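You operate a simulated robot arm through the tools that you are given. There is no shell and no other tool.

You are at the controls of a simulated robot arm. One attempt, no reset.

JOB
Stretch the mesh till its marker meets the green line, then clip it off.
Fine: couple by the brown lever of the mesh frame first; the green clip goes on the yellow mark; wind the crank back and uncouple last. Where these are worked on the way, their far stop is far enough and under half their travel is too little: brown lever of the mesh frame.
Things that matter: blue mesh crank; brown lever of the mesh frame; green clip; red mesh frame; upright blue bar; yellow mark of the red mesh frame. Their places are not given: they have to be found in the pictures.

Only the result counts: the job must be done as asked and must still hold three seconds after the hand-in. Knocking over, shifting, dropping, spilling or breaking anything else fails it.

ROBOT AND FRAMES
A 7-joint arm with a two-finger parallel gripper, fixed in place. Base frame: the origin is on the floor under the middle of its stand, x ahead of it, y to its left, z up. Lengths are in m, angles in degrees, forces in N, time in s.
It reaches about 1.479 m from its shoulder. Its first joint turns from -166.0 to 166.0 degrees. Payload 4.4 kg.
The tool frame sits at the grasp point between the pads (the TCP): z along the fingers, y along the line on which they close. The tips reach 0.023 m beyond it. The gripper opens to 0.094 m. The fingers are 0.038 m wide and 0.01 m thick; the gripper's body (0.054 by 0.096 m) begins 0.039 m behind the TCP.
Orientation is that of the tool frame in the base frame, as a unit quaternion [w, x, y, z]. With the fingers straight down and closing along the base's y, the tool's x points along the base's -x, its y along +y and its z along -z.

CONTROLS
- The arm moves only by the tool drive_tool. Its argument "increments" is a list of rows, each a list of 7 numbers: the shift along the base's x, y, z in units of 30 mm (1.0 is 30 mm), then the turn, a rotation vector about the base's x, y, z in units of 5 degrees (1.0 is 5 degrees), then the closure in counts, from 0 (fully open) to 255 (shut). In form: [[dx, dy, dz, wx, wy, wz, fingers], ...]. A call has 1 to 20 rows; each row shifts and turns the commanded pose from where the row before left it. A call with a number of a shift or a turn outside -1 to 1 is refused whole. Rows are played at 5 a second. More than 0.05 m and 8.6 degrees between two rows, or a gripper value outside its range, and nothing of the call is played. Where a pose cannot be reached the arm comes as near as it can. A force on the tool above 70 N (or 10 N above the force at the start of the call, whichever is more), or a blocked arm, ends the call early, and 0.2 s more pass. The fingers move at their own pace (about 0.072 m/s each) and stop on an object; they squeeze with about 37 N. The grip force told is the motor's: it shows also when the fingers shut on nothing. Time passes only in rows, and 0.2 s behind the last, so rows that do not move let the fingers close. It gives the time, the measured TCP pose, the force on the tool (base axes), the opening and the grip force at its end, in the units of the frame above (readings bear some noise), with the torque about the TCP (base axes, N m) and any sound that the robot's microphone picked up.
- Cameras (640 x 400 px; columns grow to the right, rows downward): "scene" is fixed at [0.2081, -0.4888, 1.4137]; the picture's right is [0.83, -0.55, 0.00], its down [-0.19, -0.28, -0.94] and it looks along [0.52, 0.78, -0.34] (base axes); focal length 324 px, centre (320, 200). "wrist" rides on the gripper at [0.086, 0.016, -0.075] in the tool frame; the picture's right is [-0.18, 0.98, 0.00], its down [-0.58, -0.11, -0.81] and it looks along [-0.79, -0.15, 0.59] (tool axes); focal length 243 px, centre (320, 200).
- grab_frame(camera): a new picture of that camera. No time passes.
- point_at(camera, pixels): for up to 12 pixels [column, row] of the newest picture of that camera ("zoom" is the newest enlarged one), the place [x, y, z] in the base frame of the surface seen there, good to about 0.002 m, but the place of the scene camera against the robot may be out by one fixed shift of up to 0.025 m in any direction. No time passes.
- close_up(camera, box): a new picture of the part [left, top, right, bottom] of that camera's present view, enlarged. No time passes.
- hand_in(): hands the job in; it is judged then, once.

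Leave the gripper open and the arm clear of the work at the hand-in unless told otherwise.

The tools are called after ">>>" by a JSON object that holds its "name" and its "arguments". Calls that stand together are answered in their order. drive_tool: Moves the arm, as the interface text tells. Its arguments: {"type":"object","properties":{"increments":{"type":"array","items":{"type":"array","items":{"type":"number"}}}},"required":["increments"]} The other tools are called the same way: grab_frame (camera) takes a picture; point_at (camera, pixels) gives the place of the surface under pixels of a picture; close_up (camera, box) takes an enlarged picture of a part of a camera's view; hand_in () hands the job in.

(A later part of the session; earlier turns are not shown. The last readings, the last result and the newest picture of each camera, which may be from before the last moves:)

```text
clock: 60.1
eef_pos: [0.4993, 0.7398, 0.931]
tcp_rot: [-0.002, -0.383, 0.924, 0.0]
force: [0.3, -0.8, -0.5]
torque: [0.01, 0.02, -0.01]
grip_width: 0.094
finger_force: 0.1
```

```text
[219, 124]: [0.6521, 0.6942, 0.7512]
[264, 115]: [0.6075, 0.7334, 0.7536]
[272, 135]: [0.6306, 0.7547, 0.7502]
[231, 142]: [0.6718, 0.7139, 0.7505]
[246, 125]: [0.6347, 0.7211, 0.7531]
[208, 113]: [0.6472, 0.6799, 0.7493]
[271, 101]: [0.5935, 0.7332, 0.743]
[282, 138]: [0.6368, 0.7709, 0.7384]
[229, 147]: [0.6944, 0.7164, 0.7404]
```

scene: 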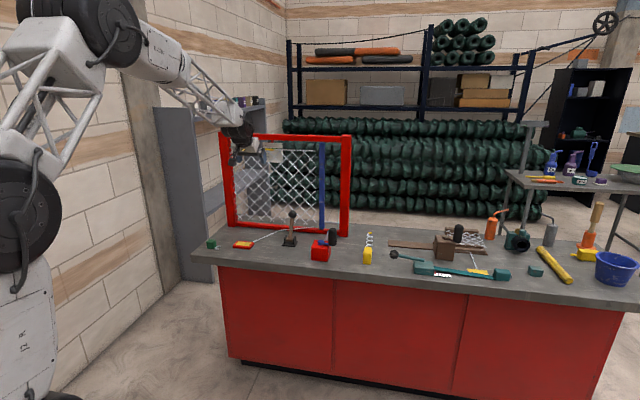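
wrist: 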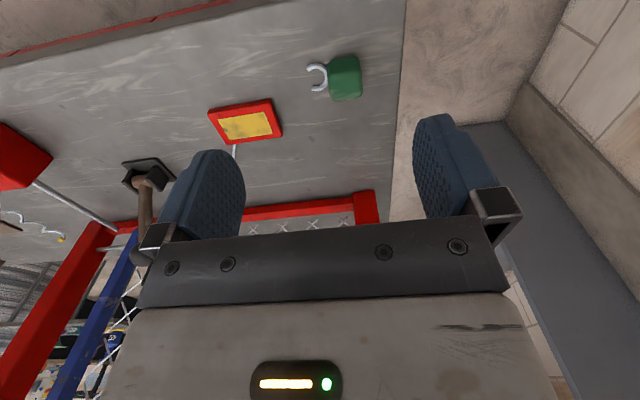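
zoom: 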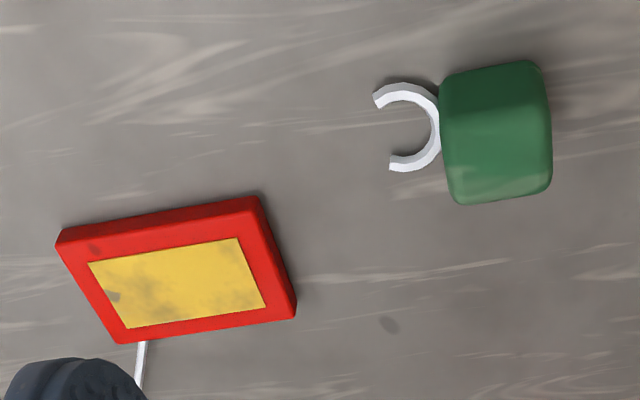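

The clip's block is about 30–35 mm wide, top at z≈0.775, hook lying at the bench along the bench direction; block centre ≈(0.517,0.783). The mark's corners give its middle at (0.640,0.7236), top 0.7525. I'll turn the hand by −90° so that the fingers close across the bench, clear of the hook, and go above the clip.

>>> {"name": "drive_tool", "arguments": {"increments": [[0.033, 0.08, 0, 0, 0, -1, 0], [0.033, 0.08, 0, 0, 0, -1, 0], [0.033, 0.08, 0, 0, 0, -1, 0], [0.033, 0.08, 0, 0, 0, -1, 0], [0.033, 0.08, 0, 0, 0, -1, 0], [0.033, 0.08, 0, 0, 0, -1, 0], [0.033, 0.08, 0, 0, 0, -1, 0], [0.033, 0.08, 0, 0, 0, -1, 0], [0.033, 0.08, 0, 0, 0, -1, 0], [0.033, 0.08, -0.1, 0, 0, -1, 0], [0.033, 0.08, -0.1, 0, 0, -1, 0], [0.033, 0.08, -0.1, 0, 0, -1, 0], [0.033, 0.08, -0.1, 0, 0, -1, 0], [0.033, 0.08, -0.1, 0, 0, -1, 0], [0.033, 0.08, -0.1, 0, 0, -1, 0], [0.033, 0.08, -0.1, 0, 0, -1, 0], [0.033, 0.08, -0.1, 0, 0, -1, 0], [0.033, 0.08, -0.1, 0, 0, -1, 0], [0, 0, 0, 0, 0, 0, 0]]}}

>>> {"name": "grab_frame", "arguments": {"camera": "wrist"}}

>>> {"name": "grab_frame", "arguments": {"camera": "scene"}}

```text
clock: 64.1
eef_pos: [0.5164, 0.7843, 0.9048]
tcp_rot: [-0.002, 0.381, 0.924, 0.002]
force: [0.7, 0.5, -0.2]
torque: [-0.04, -0.03, 0.01]
grip_width: 0.094
finger_force: 0.0
```

```text
taken
```

wrist: 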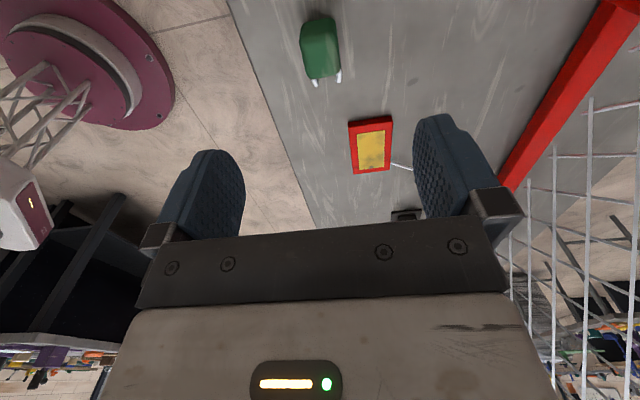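

```text
taken
```

scene: 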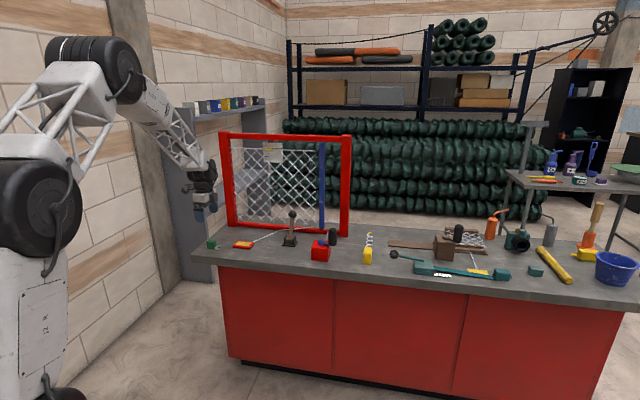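

The clip appears at (321,48), nicely in line. I enlarge and measure it.

>>> {"name": "close_up", "arguments": {"camera": "wrist", "box": [270, 0, 410, 190]}}

>>> {"name": "point_at", "arguments": {"camera": "wrist", "pixels": [[322, 56], [308, 58], [337, 52], [306, 46], [334, 42], [311, 74], [337, 68], [321, 30], [313, 82], [340, 78], [370, 145]]}}

```text
2.11 times, centred on (340, 95) of wrist
```

zoom: 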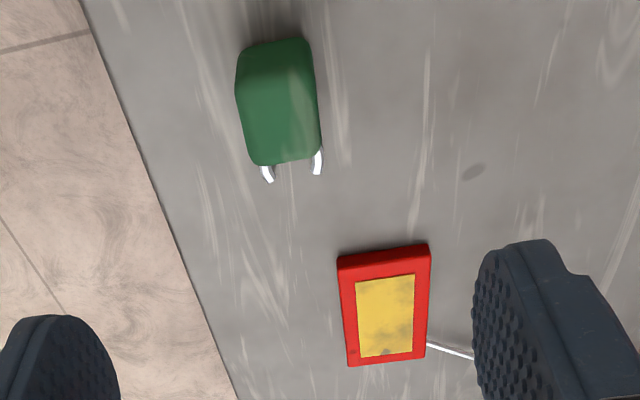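

```text
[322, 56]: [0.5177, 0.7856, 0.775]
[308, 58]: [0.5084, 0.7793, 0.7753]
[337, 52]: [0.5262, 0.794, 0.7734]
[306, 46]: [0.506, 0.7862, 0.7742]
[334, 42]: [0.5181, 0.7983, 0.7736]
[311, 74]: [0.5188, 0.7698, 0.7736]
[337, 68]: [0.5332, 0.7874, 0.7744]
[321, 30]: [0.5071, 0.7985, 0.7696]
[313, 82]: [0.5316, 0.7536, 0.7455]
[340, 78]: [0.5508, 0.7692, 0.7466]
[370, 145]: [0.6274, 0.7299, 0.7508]
```

Block centre ≈(0.518,0.785), top 0.775. I lower to TCP z≈0.768 (tips 5 mm above the bench) and look before closing.

>>> {"name": "drive_tool", "arguments": {"increments": [[0.011, 0.005, -0.912, 0, 0, 0, 0], [0.011, 0.005, -0.912, 0, 0, 0, 0], [0.011, 0.005, -0.912, 0, 0, 0, 0], [0.011, 0.005, -0.912, 0, 0, 0, 0], [0.011, 0.005, -0.912, 0, 0, 0, 0], [0, 0, 0, 0, 0, 0, 0]]}}

>>> {"name": "grab_frame", "arguments": {"camera": "wrist"}}

```text
clock: 65.5
eef_pos: [0.5169, 0.7852, 0.7685]
tcp_rot: [-0.002, 0.382, 0.924, 0.001]
force: [0.0, 0.5, 1.0]
torque: [0.0, 0.02, 0.0]
grip_width: 0.0941
finger_force: 0.1
```

```text
taken
```

wrist: 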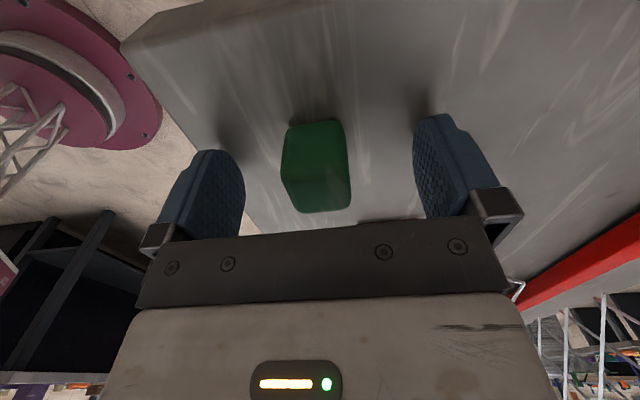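

The block is centred at (316,167). I shift 1.5 mm and close.

>>> {"name": "drive_tool", "arguments": {"increments": [[-0.035, -0.035, 0, 0, 0, 0, 0], [0, 0, 0, 0, 0, 0, 255], [0, 0, 0, 0, 0, 0, 255], [0, 0, 0, 0, 0, 0, 255], [0, 0, 0, 0, 0, 0, 255]]}}

>>> {"name": "grab_frame", "arguments": {"camera": "wrist"}}

```text
clock: 66.7
eef_pos: [0.5163, 0.7825, 0.7687]
tcp_rot: [-0.002, 0.382, 0.924, 0.001]
force: [-0.5, 0.0, 2.2]
torque: [0.0, 0.03, -0.03]
grip_width: 0.0291
finger_force: 37.1
```

```text
taken
```

wrist: 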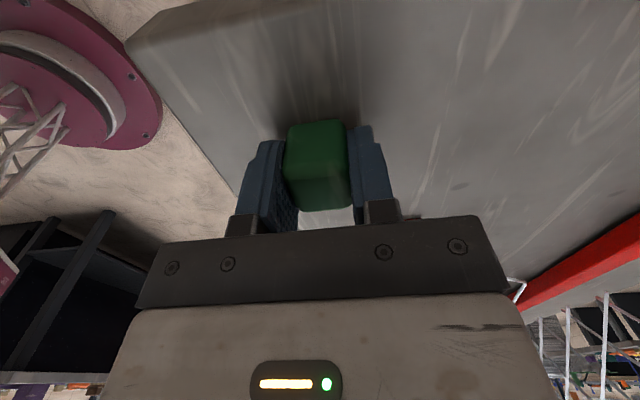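

Gripped at 29 mm. I lift 6 cm and carry it over the mark.

>>> {"name": "drive_tool", "arguments": {"increments": [[0, 0, 1, 0, 0, 0, 255], [0, 0, 1, 0, 0, 0, 255], [0.825, -0.393, 0, 0, 0, 0, 255], [0.825, -0.393, 0, 0, 0, 0, 255], [0.825, -0.393, 0, 0, 0, 0, 255], [0.825, -0.393, 0, 0, 0, 0, 255], [0.825, -0.393, 0, 0, 0, 0, 255], [0, 0, 0, 0, 0, 0, 255]]}}

>>> {"name": "grab_frame", "arguments": {"camera": "wrist"}}

>>> {"name": "close_up", "arguments": {"camera": "scene", "box": [195, 195, 295, 265]}}

```text
clock: 68.5
eef_pos: [0.6426, 0.7228, 0.8288]
tcp_rot: [-0.001, 0.382, 0.924, 0.0]
force: [-0.2, -0.4, -0.2]
torque: [0.01, 0.01, 0.01]
grip_width: 0.0292
finger_force: 36.6
```

```text
taken
```

wrist: 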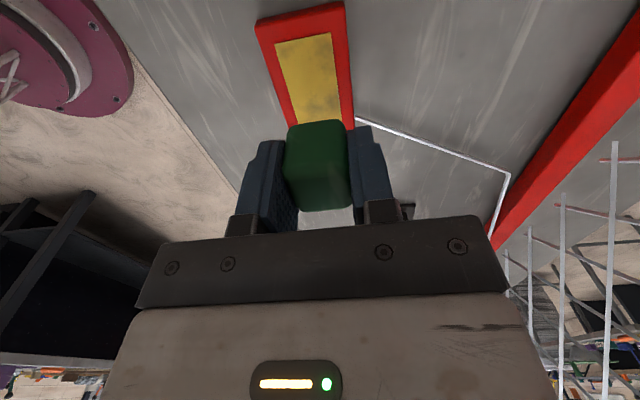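

```text
5.71 times, centred on (245, 230) of scene
```

zoom: 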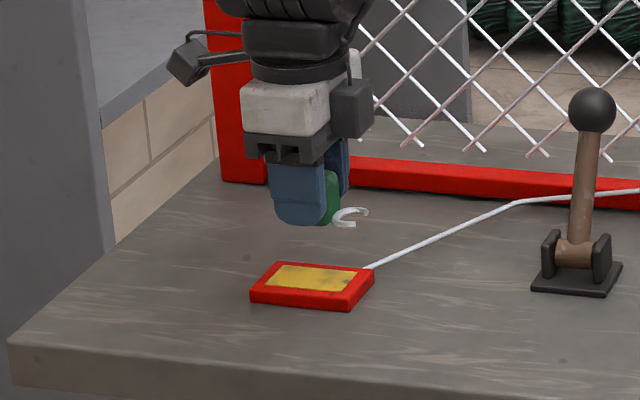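

The clip hangs over the plate. I measure the visible mark corners and the block's top from here to place precisely.

>>> {"name": "point_at", "arguments": {"camera": "wrist", "pixels": [[278, 45], [329, 36], [337, 100], [293, 100], [258, 22], [341, 6], [318, 185], [300, 190], [338, 190], [318, 200], [318, 172], [330, 80]]}}

```text
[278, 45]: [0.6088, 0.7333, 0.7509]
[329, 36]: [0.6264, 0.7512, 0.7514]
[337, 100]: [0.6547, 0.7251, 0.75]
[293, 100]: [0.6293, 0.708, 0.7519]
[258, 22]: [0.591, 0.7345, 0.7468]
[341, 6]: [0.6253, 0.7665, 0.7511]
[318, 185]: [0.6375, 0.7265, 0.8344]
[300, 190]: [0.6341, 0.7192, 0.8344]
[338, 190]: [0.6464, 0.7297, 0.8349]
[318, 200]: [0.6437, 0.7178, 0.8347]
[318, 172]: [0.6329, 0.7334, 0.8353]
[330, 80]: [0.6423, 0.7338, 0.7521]
```

Block centre and mark centre agree to about 1 mm. I lower to just above the plate, then in small steps until it touches.

>>> {"name": "drive_tool", "arguments": {"increments": [[-0.02, -0.02, -0.5, 0, 0, 0, 255], [0, 0, -0.5, 0, 0, 0, 255], [0, 0, -0.45, 0, 0, 0, 255], [0, 0, 0, 0, 0, 0, 255]]}}

>>> {"name": "close_up", "arguments": {"camera": "scene", "box": [205, 210, 285, 265]}}

>>> {"name": "grab_frame", "arguments": {"camera": "wrist"}}

```text
clock: 69.5
eef_pos: [0.6421, 0.7234, 0.7832]
tcp_rot: [-0.001, 0.382, 0.924, 0.0]
force: [0.5, 0.4, -0.7]
torque: [-0.01, 0.01, 0.02]
grip_width: 0.0291
finger_force: 37.5
```

```text
7.27 times, centred on (245, 238) of scene
```

zoom: 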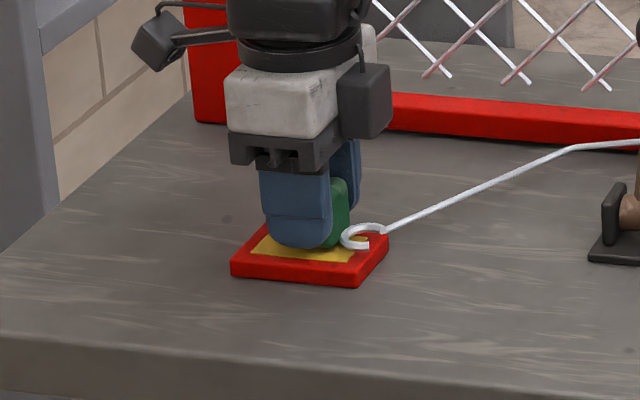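

```text
taken
```

wrist: 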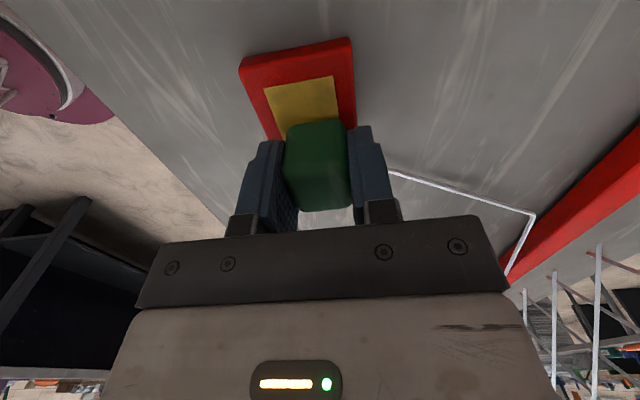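

Just above the plate. Lowering in 1.5 mm steps.

>>> {"name": "drive_tool", "arguments": {"increments": [[0, 0, -0.05, 0, 0, 0, 255], [0, 0, -0.05, 0, 0, 0, 255], [0, 0, 0, 0, 0, 0, 255]]}}

```text
clock: 70.3
eef_pos: [0.6418, 0.7232, 0.7801]
tcp_rot: [-0.002, 0.382, 0.924, 0.0]
force: [0.0, 0.1, -0.4]
torque: [-0.03, 0.0, 0.0]
grip_width: 0.0291
finger_force: 37.3
```

No contact yet at 0.780. Another small step or two.

>>> {"name": "drive_tool", "arguments": {"increments": [[0, 0, -0.04, 0, 0, 0, 255], [0, 0, 0, 0, 0, 0, 255]]}}

>>> {"name": "close_up", "arguments": {"camera": "scene", "box": [220, 225, 270, 258]}}

```text
clock: 70.9
eef_pos: [0.642, 0.722, 0.7803]
tcp_rot: [-0.001, 0.382, 0.924, 0.0]
force: [1.7, -5.8, 12.5]
torque: [-0.2, -0.12, -0.04]
grip_width: 0.0291
finger_force: 36.5
```

```text
12.12 times, centred on (245, 242) of scene
```

zoom: 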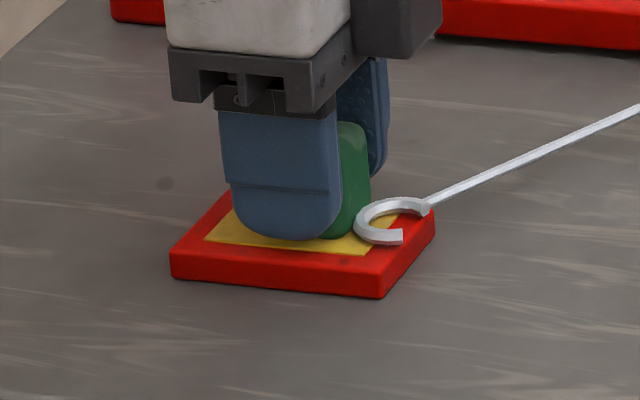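

Contact (12 N). The block sits perhaps 2–3 mm toward the hook's side of the mark's middle; I lift slightly, shift 2 mm back along the bench, and set it down again.

>>> {"name": "drive_tool", "arguments": {"increments": [[0, 0, 0.1, 0, 0, 0, 255], [-0.05, 0.05, 0, 0, 0, 0, 255], [0, 0, -0.06, 0, 0, 0, 255], [0, 0, -0.03, 0, 0, 0, 255], [0, 0, 0, 0, 0, 0, 255]]}}

>>> {"name": "close_up", "arguments": {"camera": "scene", "box": [220, 225, 270, 258]}}

```text
clock: 72.1
eef_pos: [0.6392, 0.7246, 0.7813]
tcp_rot: [-0.001, 0.382, 0.924, 0.0]
force: [2.6, -1.2, 3.9]
torque: [0.04, -0.02, -0.04]
grip_width: 0.0292
finger_force: 37.2
```

```text
12.12 times, centred on (245, 242) of scene
```

zoom: 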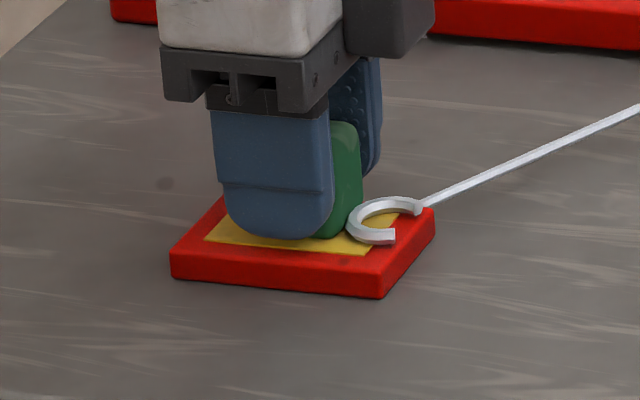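

Light contact (4 N), centred. I open the fingers and lift straight up, then check the clip.

>>> {"name": "drive_tool", "arguments": {"increments": [[0, 0, 0, 0, 0, 0, 150], [0, 0, 0, 0, 0, 0, 60], [0, 0, 0, 0, 0, 0, 30], [0, 0, 0, 0, 0, 0, 0], [0, 0, 0.5, 0, 0, 0, 0], [0, 0, 1, 0, 0, 0, 0], [0, 0, 1, 0, 0, 0, 0], [0, 0, 1, 0, 0, 0, 0]]}}

>>> {"name": "close_up", "arguments": {"camera": "scene", "box": [220, 225, 270, 258]}}

>>> {"name": "grab_frame", "arguments": {"camera": "wrist"}}

```text
clock: 73.9
eef_pos: [0.6388, 0.7236, 0.8834]
tcp_rot: [-0.002, 0.382, 0.924, 0.0]
force: [-0.1, 0.1, -0.7]
torque: [-0.04, -0.03, -0.01]
grip_width: 0.0941
finger_force: 0.0
```

```text
12.12 times, centred on (245, 242) of scene
```

zoom: 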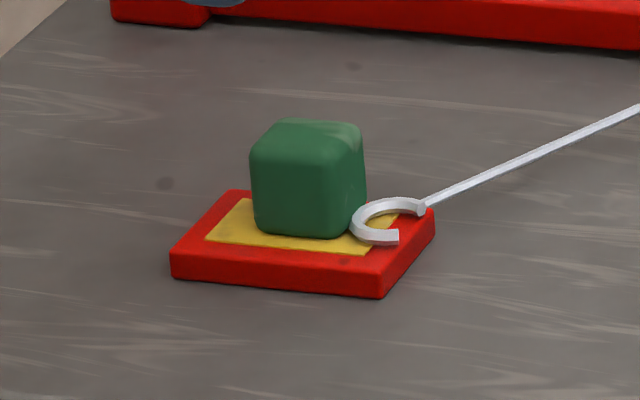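

```text
taken
```

wrist: 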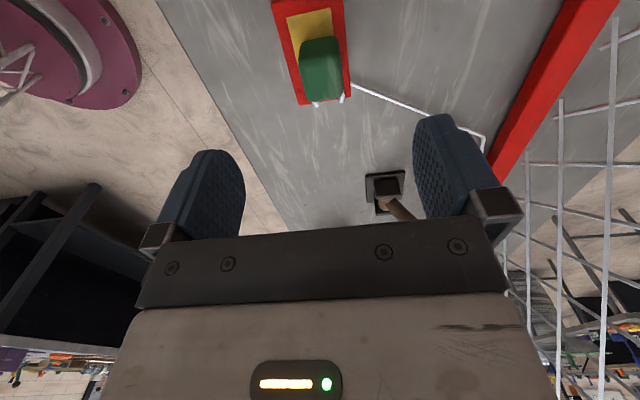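

The clip stands upright on the plate, but in this picture it seems a few mm toward the far side of the yellow mark. I measure it from the wrist view.

>>> {"name": "close_up", "arguments": {"camera": "wrist", "box": [250, 0, 380, 120]}}

```text
3.33 times, centred on (315, 60) of wrist
```

zoom: 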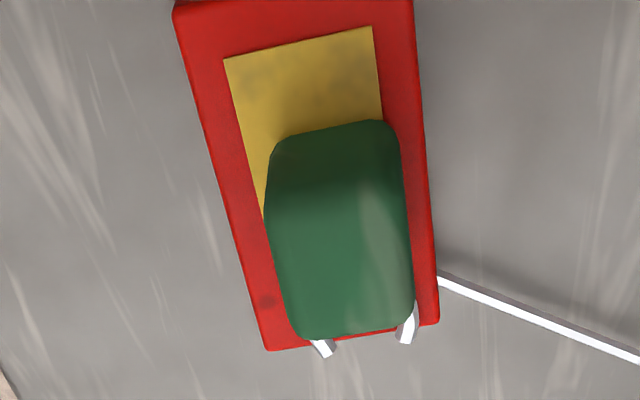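

>>> {"name": "point_at", "arguments": {"camera": "zoom", "pixels": [[340, 260], [285, 260], [400, 250], [300, 325], [400, 310], [280, 200], [390, 190], [228, 65], [368, 32], [380, 112], [265, 215], [335, 290]]}}

```text
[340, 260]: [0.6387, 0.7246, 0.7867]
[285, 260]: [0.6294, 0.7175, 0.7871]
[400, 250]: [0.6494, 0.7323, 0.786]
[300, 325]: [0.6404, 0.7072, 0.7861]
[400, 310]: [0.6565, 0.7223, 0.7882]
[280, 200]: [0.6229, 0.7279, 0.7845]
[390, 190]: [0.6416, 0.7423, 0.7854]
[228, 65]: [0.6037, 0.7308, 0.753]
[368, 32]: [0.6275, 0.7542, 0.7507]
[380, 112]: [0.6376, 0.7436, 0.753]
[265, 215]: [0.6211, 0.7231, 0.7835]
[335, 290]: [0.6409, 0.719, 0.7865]
```

Block centre (0.640,0.725), seated flat on the plate, within 3–4 mm of the mark's middle — on the mark. Before moving on I check the marker still meets the line, then go back to the crank handle, turning the hand on the way.

>>> {"name": "drive_tool", "arguments": {"increments": [[0.1, -0.1, 0.6, 0, 0, 1, 0], [0.2, -0.3, 0.4, 0, 0, 1, 0], [0.4, -0.5, 0.4, 0, 0, 1, 0], [0.44, -0.55, 0.2, 0, 0, 1, 0], [0.44, -0.55, 0.1, 0, 0, 1, 0], [0.44, -0.55, 0.1, 0, 0, 1, 0], [0.44, -0.55, 0, 0, 0, 1, 0], [0.44, -0.55, 0, 0, 0, 1, 0], [0.44, -0.55, 0, 0, 0, 1, 0], [0.44, -0.55, 0, 0, 0, 1, 0], [0.44, -0.55, 0, 0, 0, 1, 0], [0.44, -0.55, 0, 0, 0, 1, 0], [0.44, -0.55, 0, 0, 0, 1, 0], [0.44, -0.55, 0, 0, 0, 1, 0], [0.44, -0.55, 0, 0, 0, 1, 0], [0.44, -0.55, 0, 0, 0, 1, 0], [0.44, -0.55, 0, 0, 0, 1, 0], [0.44, -0.55, 0, 0, 0, 1, 0], [0.44, -0.55, 0, 0, 0, 1, 0], [0.44, -0.55, 0, 0, 0, 1, 0]]}}

>>> {"name": "close_up", "arguments": {"camera": "scene", "box": [190, 130, 350, 265]}}

```text
clock: 78.1
eef_pos: [0.8843, 0.4169, 0.9388]
tcp_rot: [-0.002, -0.464, 0.886, -0.001]
force: [-0.2, 0.9, -0.1]
torque: [0.02, 0.01, 0.0]
grip_width: 0.0941
finger_force: 0.0
```

```text
2.96 times, centred on (270, 198) of scene
```

zoom: 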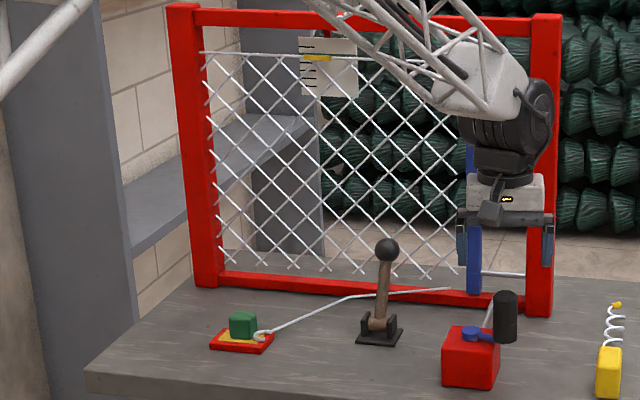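

Everything stands. I turn the hand 37° more over the handle and locate it.

>>> {"name": "drive_tool", "arguments": {"increments": [[0, 0, 0, 0, 0, 0.92, 0], [0, 0, 0, 0, 0, 0.92, 0], [0, 0, 0, 0, 0, 0.92, 0], [0, 0, 0, 0, 0, 0.92, 0], [0, 0, 0, 0, 0, 0.92, 0], [0, 0, 0, 0, 0, 0.92, 0], [0, 0, 0, 0, 0, 0.92, 0], [0, 0, 0, 0, 0, 0.92, 0], [0, 0, 0, 0, 0, 0, 0]]}}

>>> {"name": "close_up", "arguments": {"camera": "wrist", "box": [240, 40, 400, 160]}}

```text
clock: 80.1
eef_pos: [0.8846, 0.4162, 0.9395]
tcp_rot: [0.001, 0.719, -0.695, 0.001]
force: [-0.7, 0.5, 0.6]
torque: [0.0, -0.02, 0.0]
grip_width: 0.0939
finger_force: 0.0
```

```text
3.33 times, centred on (320, 100) of wrist
```

zoom: 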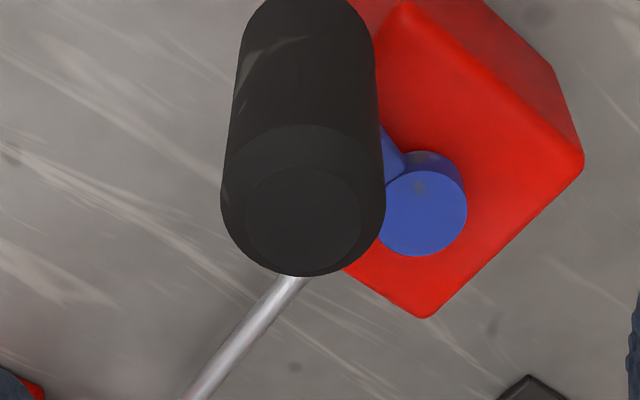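

>>> {"name": "point_at", "arguments": {"camera": "zoom", "pixels": [[303, 218], [265, 218], [340, 218], [303, 185], [303, 250], [420, 212], [390, 215], [450, 212], [420, 245], [420, 180]]}}

```text
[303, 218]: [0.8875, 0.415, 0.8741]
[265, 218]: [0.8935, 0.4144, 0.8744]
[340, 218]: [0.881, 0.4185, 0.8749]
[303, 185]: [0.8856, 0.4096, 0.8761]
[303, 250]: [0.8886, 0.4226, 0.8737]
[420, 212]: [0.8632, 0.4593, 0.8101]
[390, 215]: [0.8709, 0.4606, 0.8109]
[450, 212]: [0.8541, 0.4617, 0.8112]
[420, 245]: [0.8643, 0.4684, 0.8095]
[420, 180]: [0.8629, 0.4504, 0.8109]
```

Handle at (0.8873,0.4153), 298°, hub (0.863,0.460). I lower, close, and first wind back only 12° to see whether the clip holds the mesh.

>>> {"name": "drive_tool", "arguments": {"increments": [[0.03, -0.01, -0.99, 0, 0, 0, 0], [0.03, -0.01, -0.99, 0, 0, 0, 0], [0.03, -0.01, -0.99, 0, 0, 0, 0], [0, 0, 0, 0, 0, 0, 0], [0, 0, 0, 0, 0, 0, 255], [0, 0, 0, 0, 0, 0, 255], [0, 0, 0, 0, 0, 0, 255], [0, 0, 0, 0, 0, 0, 255], [-0.1597, -0.0745, 0, 0, 0, -0.825, 255], [-0.1666, -0.0574, 0, 0, 0, -0.825, 255]]}}

>>> {"name": "close_up", "arguments": {"camera": "scene", "box": [245, 130, 305, 175]}}

>>> {"name": "close_up", "arguments": {"camera": "wrist", "box": [200, 60, 460, 260]}}

```text
clock: 82.3
eef_pos: [0.8771, 0.4124, 0.851]
tcp_rot: [-0.001, -0.667, 0.745, -0.001]
force: [-4.1, 18.3, 2.9]
torque: [0.0, 0.7, -0.02]
grip_width: 0.0313
finger_force: 45.0
```

```text
8.89 times, centred on (275, 152) of scene
```

zoom: 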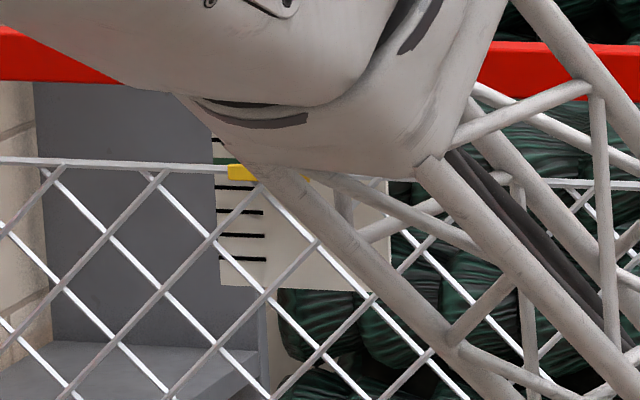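

```text
2.00 times, centred on (330, 160) of wrist
```

zoom: 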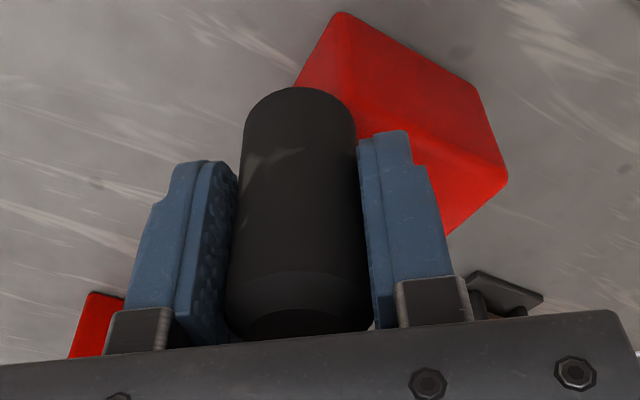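

The marker's left end stays at row 172, so the clip seems to hold. I wind back 60° more and compare again.

>>> {"name": "drive_tool", "arguments": {"increments": [[-0.1717, -0.0396, 0, 0, 0, -0.825, 255], [-0.1749, -0.0215, 0, 0, 0, -0.825, 255], [-0.1762, -0.0031, 0, 0, 0, -0.825, 255], [-0.1755, 0.0154, 0, 0, 0, -0.825, 255], [-0.173, 0.0336, 0, 0, 0, -0.825, 255], [-0.1685, 0.0515, 0, 0, 0, -0.825, 255], [-0.1622, 0.0688, 0, 0, 0, -0.825, 255], [-0.1541, 0.0854, 0, 0, 0, -0.825, 255], [-0.1443, 0.1011, 0, 0, 0, -0.825, 255], [-0.133, 0.1156, 0, 0, 0, -0.825, 255]]}}

>>> {"name": "close_up", "arguments": {"camera": "scene", "box": [245, 130, 305, 175]}}

>>> {"name": "close_up", "arguments": {"camera": "wrist", "box": [200, 60, 460, 260]}}

```text
clock: 84.5
eef_pos: [0.83, 0.4243, 0.8515]
tcp_rot: [0.0, -0.362, 0.932, -0.001]
force: [10.4, 9.2, 14.0]
torque: [0.39, 0.55, 0.03]
grip_width: 0.0313
finger_force: 45.2
```

```text
8.89 times, centred on (275, 152) of scene
```

zoom: 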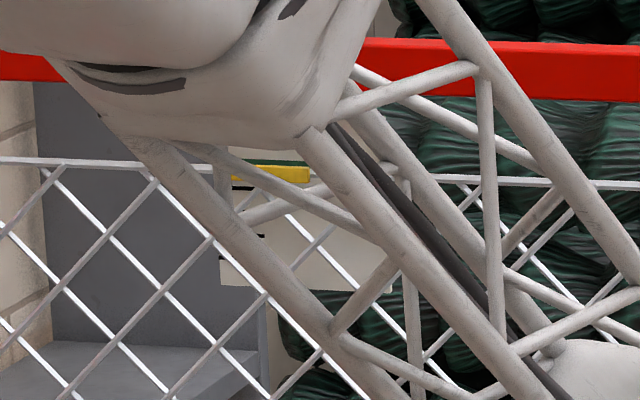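

```text
2.00 times, centred on (330, 160) of wrist
```

zoom: 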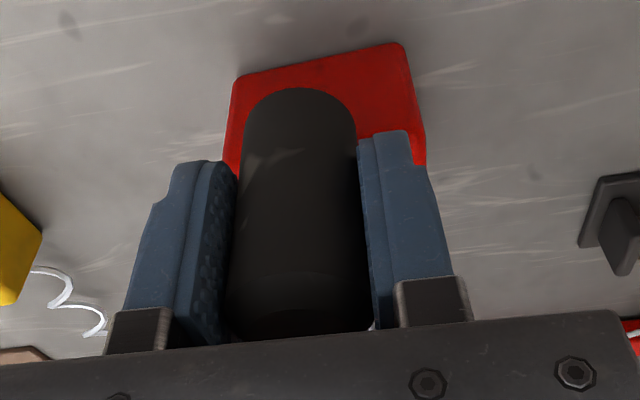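

The marker stays at row 173 though the crank went back 72°: the clip holds. I continue winding back, 60° at a time.

>>> {"name": "drive_tool", "arguments": {"increments": [[-0.1202, 0.1289, 0.02, 0, 0, -0.825, 255], [-0.106, 0.1407, 0, 0, 0, -0.825, 255], [-0.0907, 0.151, 0, 0, 0, -0.825, 255], [-0.0745, 0.1597, 0, 0, 0, -0.825, 255], [-0.0574, 0.1666, 0, 0, 0, -0.825, 255], [-0.0396, 0.1717, 0, 0, 0, -0.825, 255], [-0.0215, 0.1749, 0, 0, 0, -0.825, 255], [-0.0031, 0.1762, 0, 0, 0, -0.825, 255], [0.0154, 0.1755, 0, 0, 0, -0.825, 255], [0.0336, 0.173, 0, 0, 0, -0.825, 255]]}}

>>> {"name": "close_up", "arguments": {"camera": "wrist", "box": [200, 60, 460, 260]}}

>>> {"name": "close_up", "arguments": {"camera": "scene", "box": [190, 130, 350, 265]}}

```text
clock: 86.7
eef_pos: [0.814, 0.4727, 0.8505]
tcp_rot: [-0.001, -0.011, 1.0, 0.0]
force: [20.6, -7.1, 8.6]
torque: [0.68, 0.24, 0.02]
grip_width: 0.0314
finger_force: 44.8
```

```text
2.00 times, centred on (330, 160) of wrist
```

zoom: 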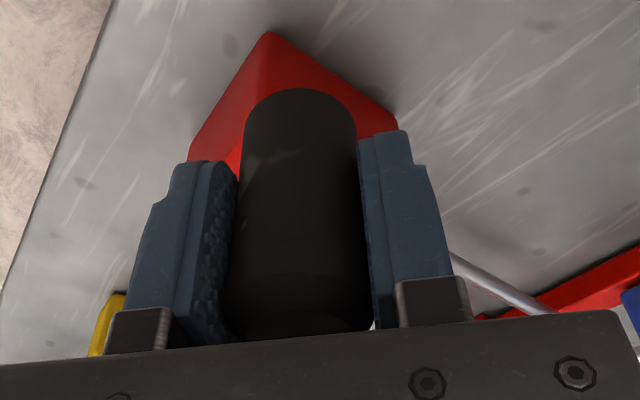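

```text
2.96 times, centred on (270, 198) of scene
```

zoom: 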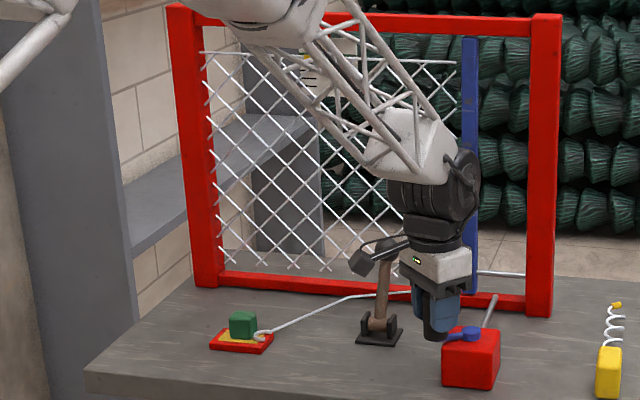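

All fine; handle at about 165°. Next 60°.

>>> {"name": "drive_tool", "arguments": {"increments": [[0.0715, 0.1685, 0, 0, 0, -0.825, 255], [0.0688, 0.1622, 0, 0, 0, -0.825, 255], [0.0854, 0.1541, 0, 0, 0, -0.825, 255], [0.1011, 0.1443, 0, 0, 0, -0.825, 255], [0.1156, 0.133, 0, 0, 0, -0.825, 255], [0.1289, 0.1202, 0, 0, 0, -0.825, 255], [0.1407, 0.106, 0, 0, 0, -0.825, 255], [0.151, 0.0907, 0, 0, 0, -0.825, 255], [0.1597, 0.0745, 0, 0, 0, -0.825, 255]]}}

>>> {"name": "close_up", "arguments": {"camera": "wrist", "box": [200, 60, 460, 260]}}

>>> {"name": "close_up", "arguments": {"camera": "scene", "box": [245, 130, 305, 175]}}

```text
clock: 88.7
eef_pos: [0.8445, 0.5074, 0.851]
tcp_rot: [-0.002, 0.308, 0.951, 0.0]
force: [12.2, -37.5, 14.0]
torque: [0.61, -0.24, -0.01]
grip_width: 0.0308
finger_force: 45.3
```

```text
2.00 times, centred on (330, 160) of wrist
```

zoom: 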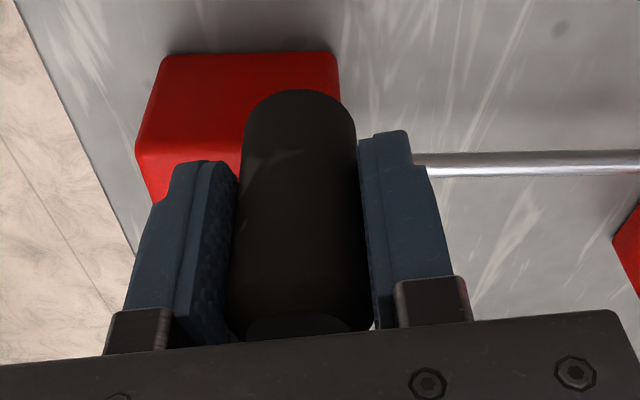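

```text
8.89 times, centred on (275, 152) of scene
```

zoom: 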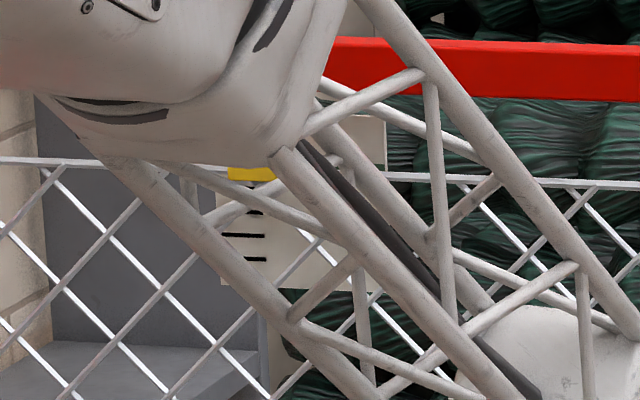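

Handle at about 111°. I release, lift, and swing the hand round by about +116° for the next stretch.

>>> {"name": "drive_tool", "arguments": {"increments": [[0, 0, 0, 0, 0, 0, 100], [0, 0, 0, 0, 0, 0, 0], [0, 0, 0, 0, 0, 0, 0], [0, 0, 1, 0, 0, 0, 0], [0, 0, 1, 0, 0, 0, 0], [0, 0, 1, 0, 0, 1, 0], [0, 0, 0, 0, 0, 1, 0], [0, 0, 0, 0, 0, 1, 0], [0, 0, 0, 0, 0, 1, 0], [0, 0, 0, 0, 0, 1, 0], [0, 0, 0, 0, 0, 1, 0], [0, 0, 0, 0, 0, 1, 0], [0, 0, 0, 0, 0, 1, 0], [0, 0, 0, 0, 0, 1, 0], [0, 0, 0, 0, 0, 1, 0], [0, 0, 0, 0, 0, 1, 0], [0, 0, 0, 0, 0, 1, 0], [0, 0, 0, 0, 0, 1, 0], [0, 0, 0, 0, 0, 1, 0], [0, 0, 0, 0, 0, 1, 0]]}}

>>> {"name": "drive_tool", "arguments": {"increments": [[0, 0, 0, 0, 0, 1, 0], [0, 0, 0, 0, 0, 1, 0], [0, 0, 0, 0, 0, 1, 0], [0, 0, 0, 0, 0, 1, 0], [0, 0, 0, 0, 0, 1, 0], [0, 0, 0, 0, 0, 1, 0], [0, 0, 0, 0, 0, 1, 0], [0, 0, 0, 0, 0, 1, 0], [0, 0, 0, 0, 0, 0, 0]]}}

>>> {"name": "grab_frame", "arguments": {"camera": "wrist"}}

```text
clock: 92.9
eef_pos: [0.8446, 0.5075, 0.9412]
tcp_rot: [-0.001, -0.336, 0.942, 0.0]
force: [0.4, -0.1, 0.8]
torque: [0.03, 0.02, 0.0]
grip_width: 0.0938
finger_force: 0.1
```

```text
clock: 94.9
eef_pos: [0.8448, 0.5069, 0.9398]
tcp_rot: [-0.001, -0.637, 0.771, -0.001]
force: [-0.1, 0.1, 0.1]
torque: [0.01, 0.0, 0.01]
grip_width: 0.0941
finger_force: 0.0
```

```text
taken
```

wrist: 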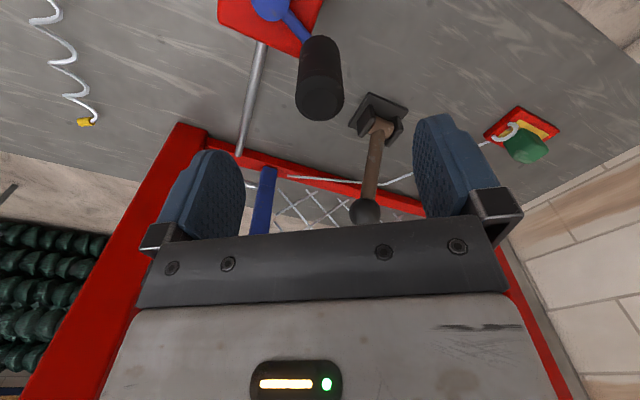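

>>> {"name": "point_at", "arguments": {"camera": "wrist", "pixels": [[319, 99], [309, 99], [330, 99], [319, 92], [319, 107]]}}

```text
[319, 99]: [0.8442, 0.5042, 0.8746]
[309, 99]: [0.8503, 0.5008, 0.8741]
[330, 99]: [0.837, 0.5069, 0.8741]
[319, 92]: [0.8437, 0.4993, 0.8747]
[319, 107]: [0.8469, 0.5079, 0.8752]
```

Handle at (0.8444,0.504). I lower, close, and wind back the next 60°.

>>> {"name": "drive_tool", "arguments": {"increments": [[0, -0.03, -0.99, 0, 0, 0, 0], [0, -0.03, -0.99, 0, 0, 0, 0], [0, 0, -0.99, 0, 0, 0, 0], [0, 0, 0, 0, 0, 0, 0], [0, 0, 0, 0, 0, 0, 255], [0, 0, 0, 0, 0, 0, 255], [0, 0, 0, 0, 0, 0, 255], [0, 0, 0, 0, 0, 0, 255]]}}

>>> {"name": "close_up", "arguments": {"camera": "wrist", "box": [200, 60, 460, 260]}}

```text
clock: 96.7
eef_pos: [0.8442, 0.5057, 0.8512]
tcp_rot: [-0.001, -0.637, 0.771, -0.002]
force: [1.1, 0.3, -1.3]
torque: [0.11, 0.05, 0.01]
grip_width: 0.0306
finger_force: 44.7
```

```text
2.00 times, centred on (330, 160) of wrist
```

zoom: 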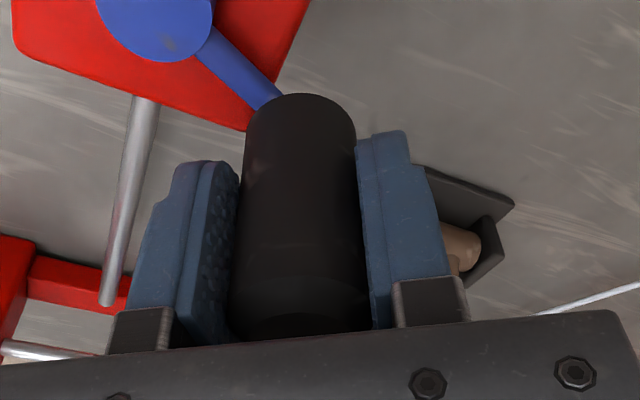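

Good, centred grip. Winding back 60°.

>>> {"name": "drive_tool", "arguments": {"increments": [[0.165, 0.0568, 0, 0, 0, -0.825, 255], [0.17, 0.0393, 0, 0, 0, -0.825, 255], [0.1732, 0.0213, 0, 0, 0, -0.825, 255], [0.1745, 0.003, 0, 0, 0, -0.825, 255], [0.1738, -0.0152, 0, 0, 0, -0.825, 255], [0.1713, -0.0333, 0, 0, 0, -0.825, 255], [0.1669, -0.051, 0, 0, 0, -0.825, 255], [0.1606, -0.0682, 0, 0, 0, -0.825, 255], [0.1526, -0.0846, 0, 0, 0, -0.825, 255], [0.143, -0.1001, 0, 0, 0, -0.825, 255]]}}

>>> {"name": "close_up", "arguments": {"camera": "wrist", "box": [200, 60, 460, 260]}}

>>> {"name": "close_up", "arguments": {"camera": "scene", "box": [190, 130, 350, 265]}}

```text
clock: 99.0
eef_pos: [0.8939, 0.4982, 0.8511]
tcp_rot: [-0.002, -0.325, 0.946, -0.002]
force: [-13.8, -16.7, 9.1]
torque: [-0.26, 0.31, 0.0]
grip_width: 0.0303
finger_force: 45.4
stopped in row 10: the force on the tool passed its limit at 72 N (the readings are from after the stop); the commanded pose is now the measured one
```

```text
2.00 times, centred on (330, 160) of wrist
```

zoom: 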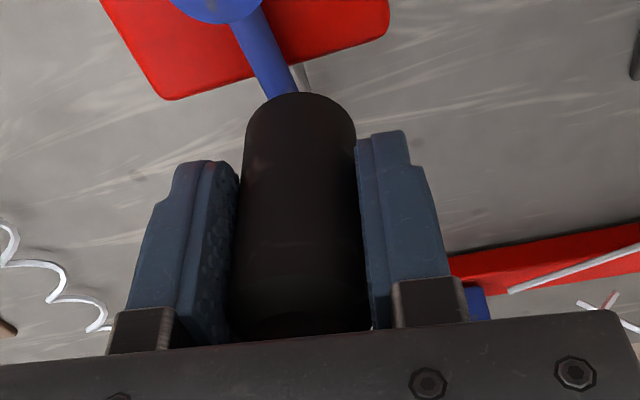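

```text
2.96 times, centred on (270, 198) of scene
```

zoom: 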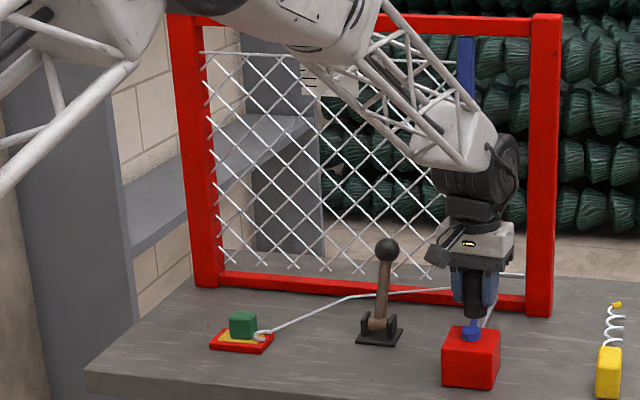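

The call stopped at 72 N with the handle at about 51°; the remaining force points inward, so my circle was a little too wide here. I correct inward by 1 mm and try 12° more.

>>> {"name": "drive_tool", "arguments": {"increments": [[-0.021, -0.026, 0, 0, 0, 0, 255], [0.125, -0.119, 0, 0, 0, -0.8, 255], [0.115, -0.13, 0, 0, 0, -0.8, 255]]}}

```text
clock: 99.8
eef_pos: [0.9026, 0.4889, 0.8516]
tcp_rot: [-0.001, -0.259, 0.966, 0.0]
force: [20.9, 17.2, -4.2]
torque: [0.52, -0.63, 0.0]
grip_width: 0.0301
finger_force: 44.9
```

It moves on (handle near 36°). Continuing with the circle re-centred, 33° more.

>>> {"name": "drive_tool", "arguments": {"increments": [[0.14, -0.097, 0, 0, 0, -0.825, 255], [0.087, -0.15, 0, 0, 0, -0.825, 255], [0.07, -0.16, 0, 0, 0, -0.825, 255], [0.053, -0.163, 0, 0, 0, -0.825, 255], [0.037, -0.17, 0, 0, 0, -0.825, 255], [0.017, -0.173, 0, 0, 0, -0.825, 255]]}}

>>> {"name": "close_up", "arguments": {"camera": "wrist", "box": [200, 60, 460, 260]}}

```text
clock: 101.2
eef_pos: [0.9118, 0.4631, 0.8513]
tcp_rot: [-0.002, -0.047, 0.999, 0.0]
force: [-58.0, -0.4, 19.2]
torque: [0.26, -0.11, -0.02]
grip_width: 0.0303
finger_force: 44.9
```

```text
2.00 times, centred on (330, 160) of wrist
```

zoom: 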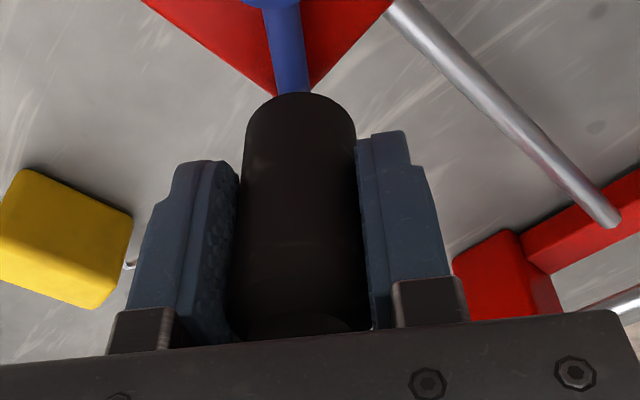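

Handle at about 3°, force 58 N inward: I bring the circle in by 2 mm (centre 0.8615,0.460; R 0.049) and go on 30°.

>>> {"name": "drive_tool", "arguments": {"increments": [[-0.073, -0.1, 0, 0, 0, -0.5, 255], [-0.017, -0.14, 0, 0, 0, -0.825, 255], [-0.03, -0.17, 0, 0, 0, -0.825, 255], [-0.045, -0.165, 0, 0, 0, -0.825, 255], [-0.062, -0.16, 0, 0, 0, -0.825, 255]]}}

```text
clock: 102.4
eef_pos: [0.907, 0.4392, 0.8516]
tcp_rot: [-0.002, 0.119, 0.993, 0.0]
force: [28.8, -12.2, 1.7]
torque: [-0.14, -0.78, 0.0]
grip_width: 0.0303
finger_force: 45.1
```

Fine (31 N outward now, so I ease outward 1 mm). Another 30°, then a regrip.

>>> {"name": "drive_tool", "arguments": {"increments": [[-0.013, -0.16, 0, 0, 0, -0.825, 255], [-0.097, -0.147, 0, 0, 0, -0.825, 255], [-0.107, -0.133, 0, 0, 0, -0.825, 255], [-0.123, -0.123, 0, 0, 0, -0.825, 255], [-0.133, -0.107, 0, 0, 0, -0.825, 255]]}}

>>> {"name": "close_up", "arguments": {"camera": "wrist", "box": [200, 60, 460, 260]}}

>>> {"name": "close_up", "arguments": {"camera": "scene", "box": [190, 130, 350, 265]}}

```text
clock: 103.6
eef_pos: [0.8914, 0.4206, 0.8511]
tcp_rot: [-0.003, 0.294, 0.956, 0.0]
force: [1.1, 2.1, 3.6]
torque: [0.17, 0.52, 0.01]
grip_width: 0.0303
finger_force: 45.3
```

```text
2.00 times, centred on (330, 160) of wrist
```

zoom: 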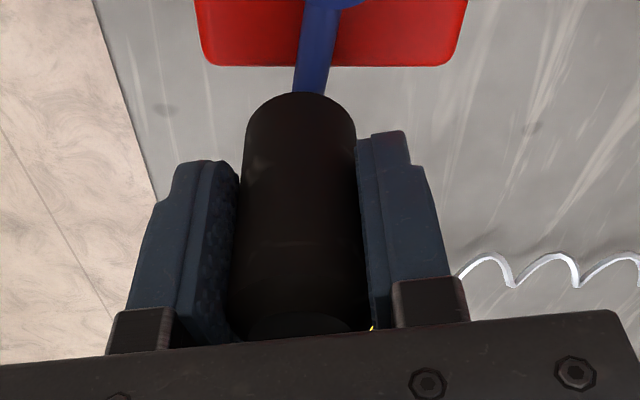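

```text
2.96 times, centred on (270, 198) of scene
```

zoom: 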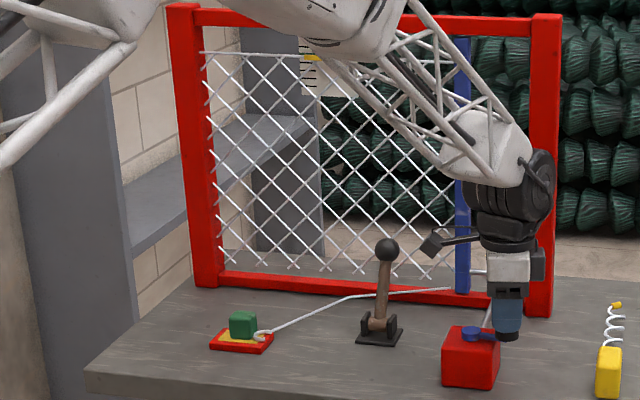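

Handle at −54°, all well. Release, lift, swing the hand +110°.

>>> {"name": "drive_tool", "arguments": {"increments": [[0, 0, 0, 0, 0, 0, 100], [0, 0, 0, 0, 0, 0, 0], [0, 0, 0, 0, 0, 0, 0], [0, 0, 1, 0, 0, 0, 0], [0, 0, 1, 0, 0, 0, 0], [0, 0, 1, 0, 0, 1, 0], [0, 0, 0, 0, 0, 1, 0], [0, 0, 0, 0, 0, 1, 0], [0, 0, 0, 0, 0, 1, 0], [0, 0, 0, 0, 0, 1, 0], [0, 0, 0, 0, 0, 1, 0], [0, 0, 0, 0, 0, 1, 0], [0, 0, 0, 0, 0, 1, 0], [0, 0, 0, 0, 0, 1, 0], [0, 0, 0, 0, 0, 1, 0], [0, 0, 0, 0, 0, 1, 0], [0, 0, 0, 0, 0, 1, 0], [0, 0, 0, 0, 0, 1, 0], [0, 0, 0, 0, 0, 1, 0], [0, 0, 0, 0, 0, 1, 0]]}}

>>> {"name": "drive_tool", "arguments": {"increments": [[0, 0, 0, 0, 0, 1, 0], [0, 0, 0, 0, 0, 1, 0], [0, 0, 0, 0, 0, 1, 0], [0, 0, 0, 0, 0, 1, 0], [0, 0, 0, 0, 0, 1, 0], [0, 0, 0, 0, 0, 1, 0], [0, 0, 0, 0, 0, 1, 0], [0, 0, 0, 0, 0, 0, 0]]}}

>>> {"name": "close_up", "arguments": {"camera": "wrist", "box": [240, 40, 400, 160]}}

```text
clock: 107.8
eef_pos: [0.8912, 0.4194, 0.9402]
tcp_rot: [-0.003, -0.348, 0.937, -0.001]
force: [-0.3, 0.1, -0.6]
torque: [0.03, -0.01, -0.01]
grip_width: 0.0938
finger_force: 0.1
```

```text
clock: 109.6
eef_pos: [0.8918, 0.4201, 0.9409]
tcp_rot: [-0.001, -0.614, 0.789, -0.002]
force: [-0.2, -0.6, 0.4]
torque: [-0.02, -0.02, -0.01]
grip_width: 0.094
finger_force: 0.2
```

```text
3.33 times, centred on (320, 100) of wrist
```

zoom: 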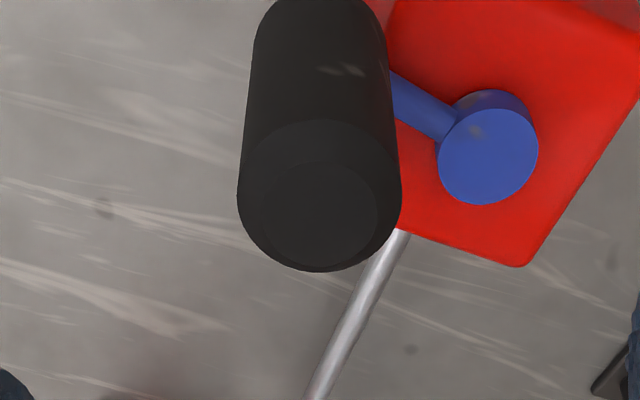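

>>> {"name": "point_at", "arguments": {"camera": "zoom", "pixels": [[320, 213], [285, 213], [355, 213], [320, 185], [320, 245], [488, 160], [460, 160], [515, 160]]}}

```text
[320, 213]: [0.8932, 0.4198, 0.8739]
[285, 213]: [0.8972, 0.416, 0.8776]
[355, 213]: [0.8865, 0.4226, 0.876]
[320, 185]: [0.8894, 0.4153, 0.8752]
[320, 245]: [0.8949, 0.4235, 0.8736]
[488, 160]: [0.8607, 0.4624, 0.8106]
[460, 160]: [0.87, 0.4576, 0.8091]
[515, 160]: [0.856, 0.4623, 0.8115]
```

Handle at (0.892,0.4195). I lower, close, and wind back 60°.

>>> {"name": "drive_tool", "arguments": {"increments": [[0, 0, -1, 0, 0, 0, 0], [0, 0, -1, 0, 0, 0, 0], [0, 0, -1, 0, 0, 0, 0], [0, 0, 0, 0, 0, 0, 0], [0, 0, 0, 0, 0, 0, 255], [0, 0, 0, 0, 0, 0, 255], [0, 0, 0, 0, 0, 0, 255], [0, 0, 0, 0, 0, 0, 255], [-0.1472, -0.0938, 0, 0, 0, -0.7, 255], [-0.1562, -0.0779, 0, 0, 0, -0.7, 255], [-0.1635, -0.0611, 0, 0, 0, -0.7, 255], [-0.1689, -0.0437, 0, 0, 0, -0.7, 255], [-0.1726, -0.0258, 0, 0, 0, -0.7, 255], [-0.1743, -0.0076, 0, 0, 0, -0.7, 255]]}}

>>> {"name": "close_up", "arguments": {"camera": "wrist", "box": [200, 60, 460, 260]}}

```text
clock: 112.6
eef_pos: [0.8618, 0.4099, 0.85]
tcp_rot: [-0.003, -0.459, 0.889, -0.001]
force: [3.0, -51.7, 8.5]
torque: [-0.35, 0.42, -0.06]
grip_width: 0.0302
finger_force: 45.3
```

```text
2.00 times, centred on (330, 160) of wrist
```

zoom: 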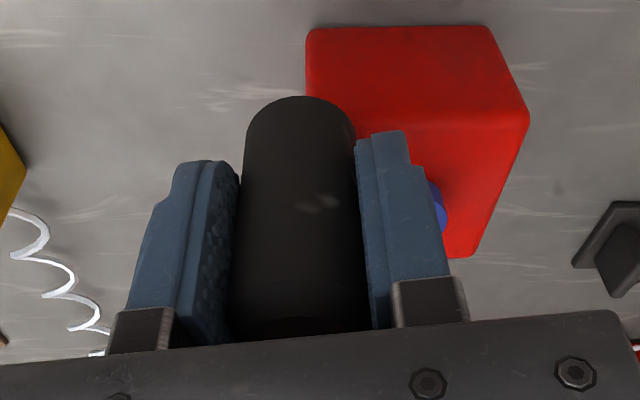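

Handle at −91°; 52 N outward, so I widen by nearly 2 mm while continuing.

>>> {"name": "drive_tool", "arguments": {"increments": [[-0.174, -0.045, 0, 0, 0, -0.7, 255], [-0.1721, 0.0288, 0, 0, 0, -0.7, 255], [-0.1681, 0.0466, 0, 0, 0, -0.7, 255], [-0.1624, 0.064, 0, 0, 0, -0.7, 255], [-0.1548, 0.0806, 0, 0, 0, -0.7, 255], [-0.1455, 0.0963, 0, 0, 0, -0.7, 255]]}}

```text
clock: 113.8
eef_pos: [0.8386, 0.4137, 0.8497]
tcp_rot: [-0.002, -0.327, 0.945, -0.001]
force: [-7.4, -12.1, 7.8]
torque: [-0.28, 0.26, 0.01]
grip_width: 0.0305
finger_force: 44.7
stopped in row 5: the force on the tool passed its limit at 71 N (the readings are from after the stop); the commanded pose is now the measured one
```

Outward again; the orbit of my grip point is nearer 52 mm here. I continue from the measured pose with that radius, in short stretches.

>>> {"name": "drive_tool", "arguments": {"increments": [[-0.17, 0.08, 0, 0, 0, -0.7, 255], [-0.1467, 0.1097, 0, 0, 0, -0.7, 255], [-0.1344, 0.1245, 0, 0, 0, -0.7, 255]]}}

```text
clock: 114.5
eef_pos: [0.8256, 0.4239, 0.8494]
tcp_rot: [-0.003, -0.24, 0.971, -0.001]
force: [-15.7, -19.9, 18.1]
torque: [-0.31, 0.7, 0.0]
grip_width: 0.0302
finger_force: 44.9
```

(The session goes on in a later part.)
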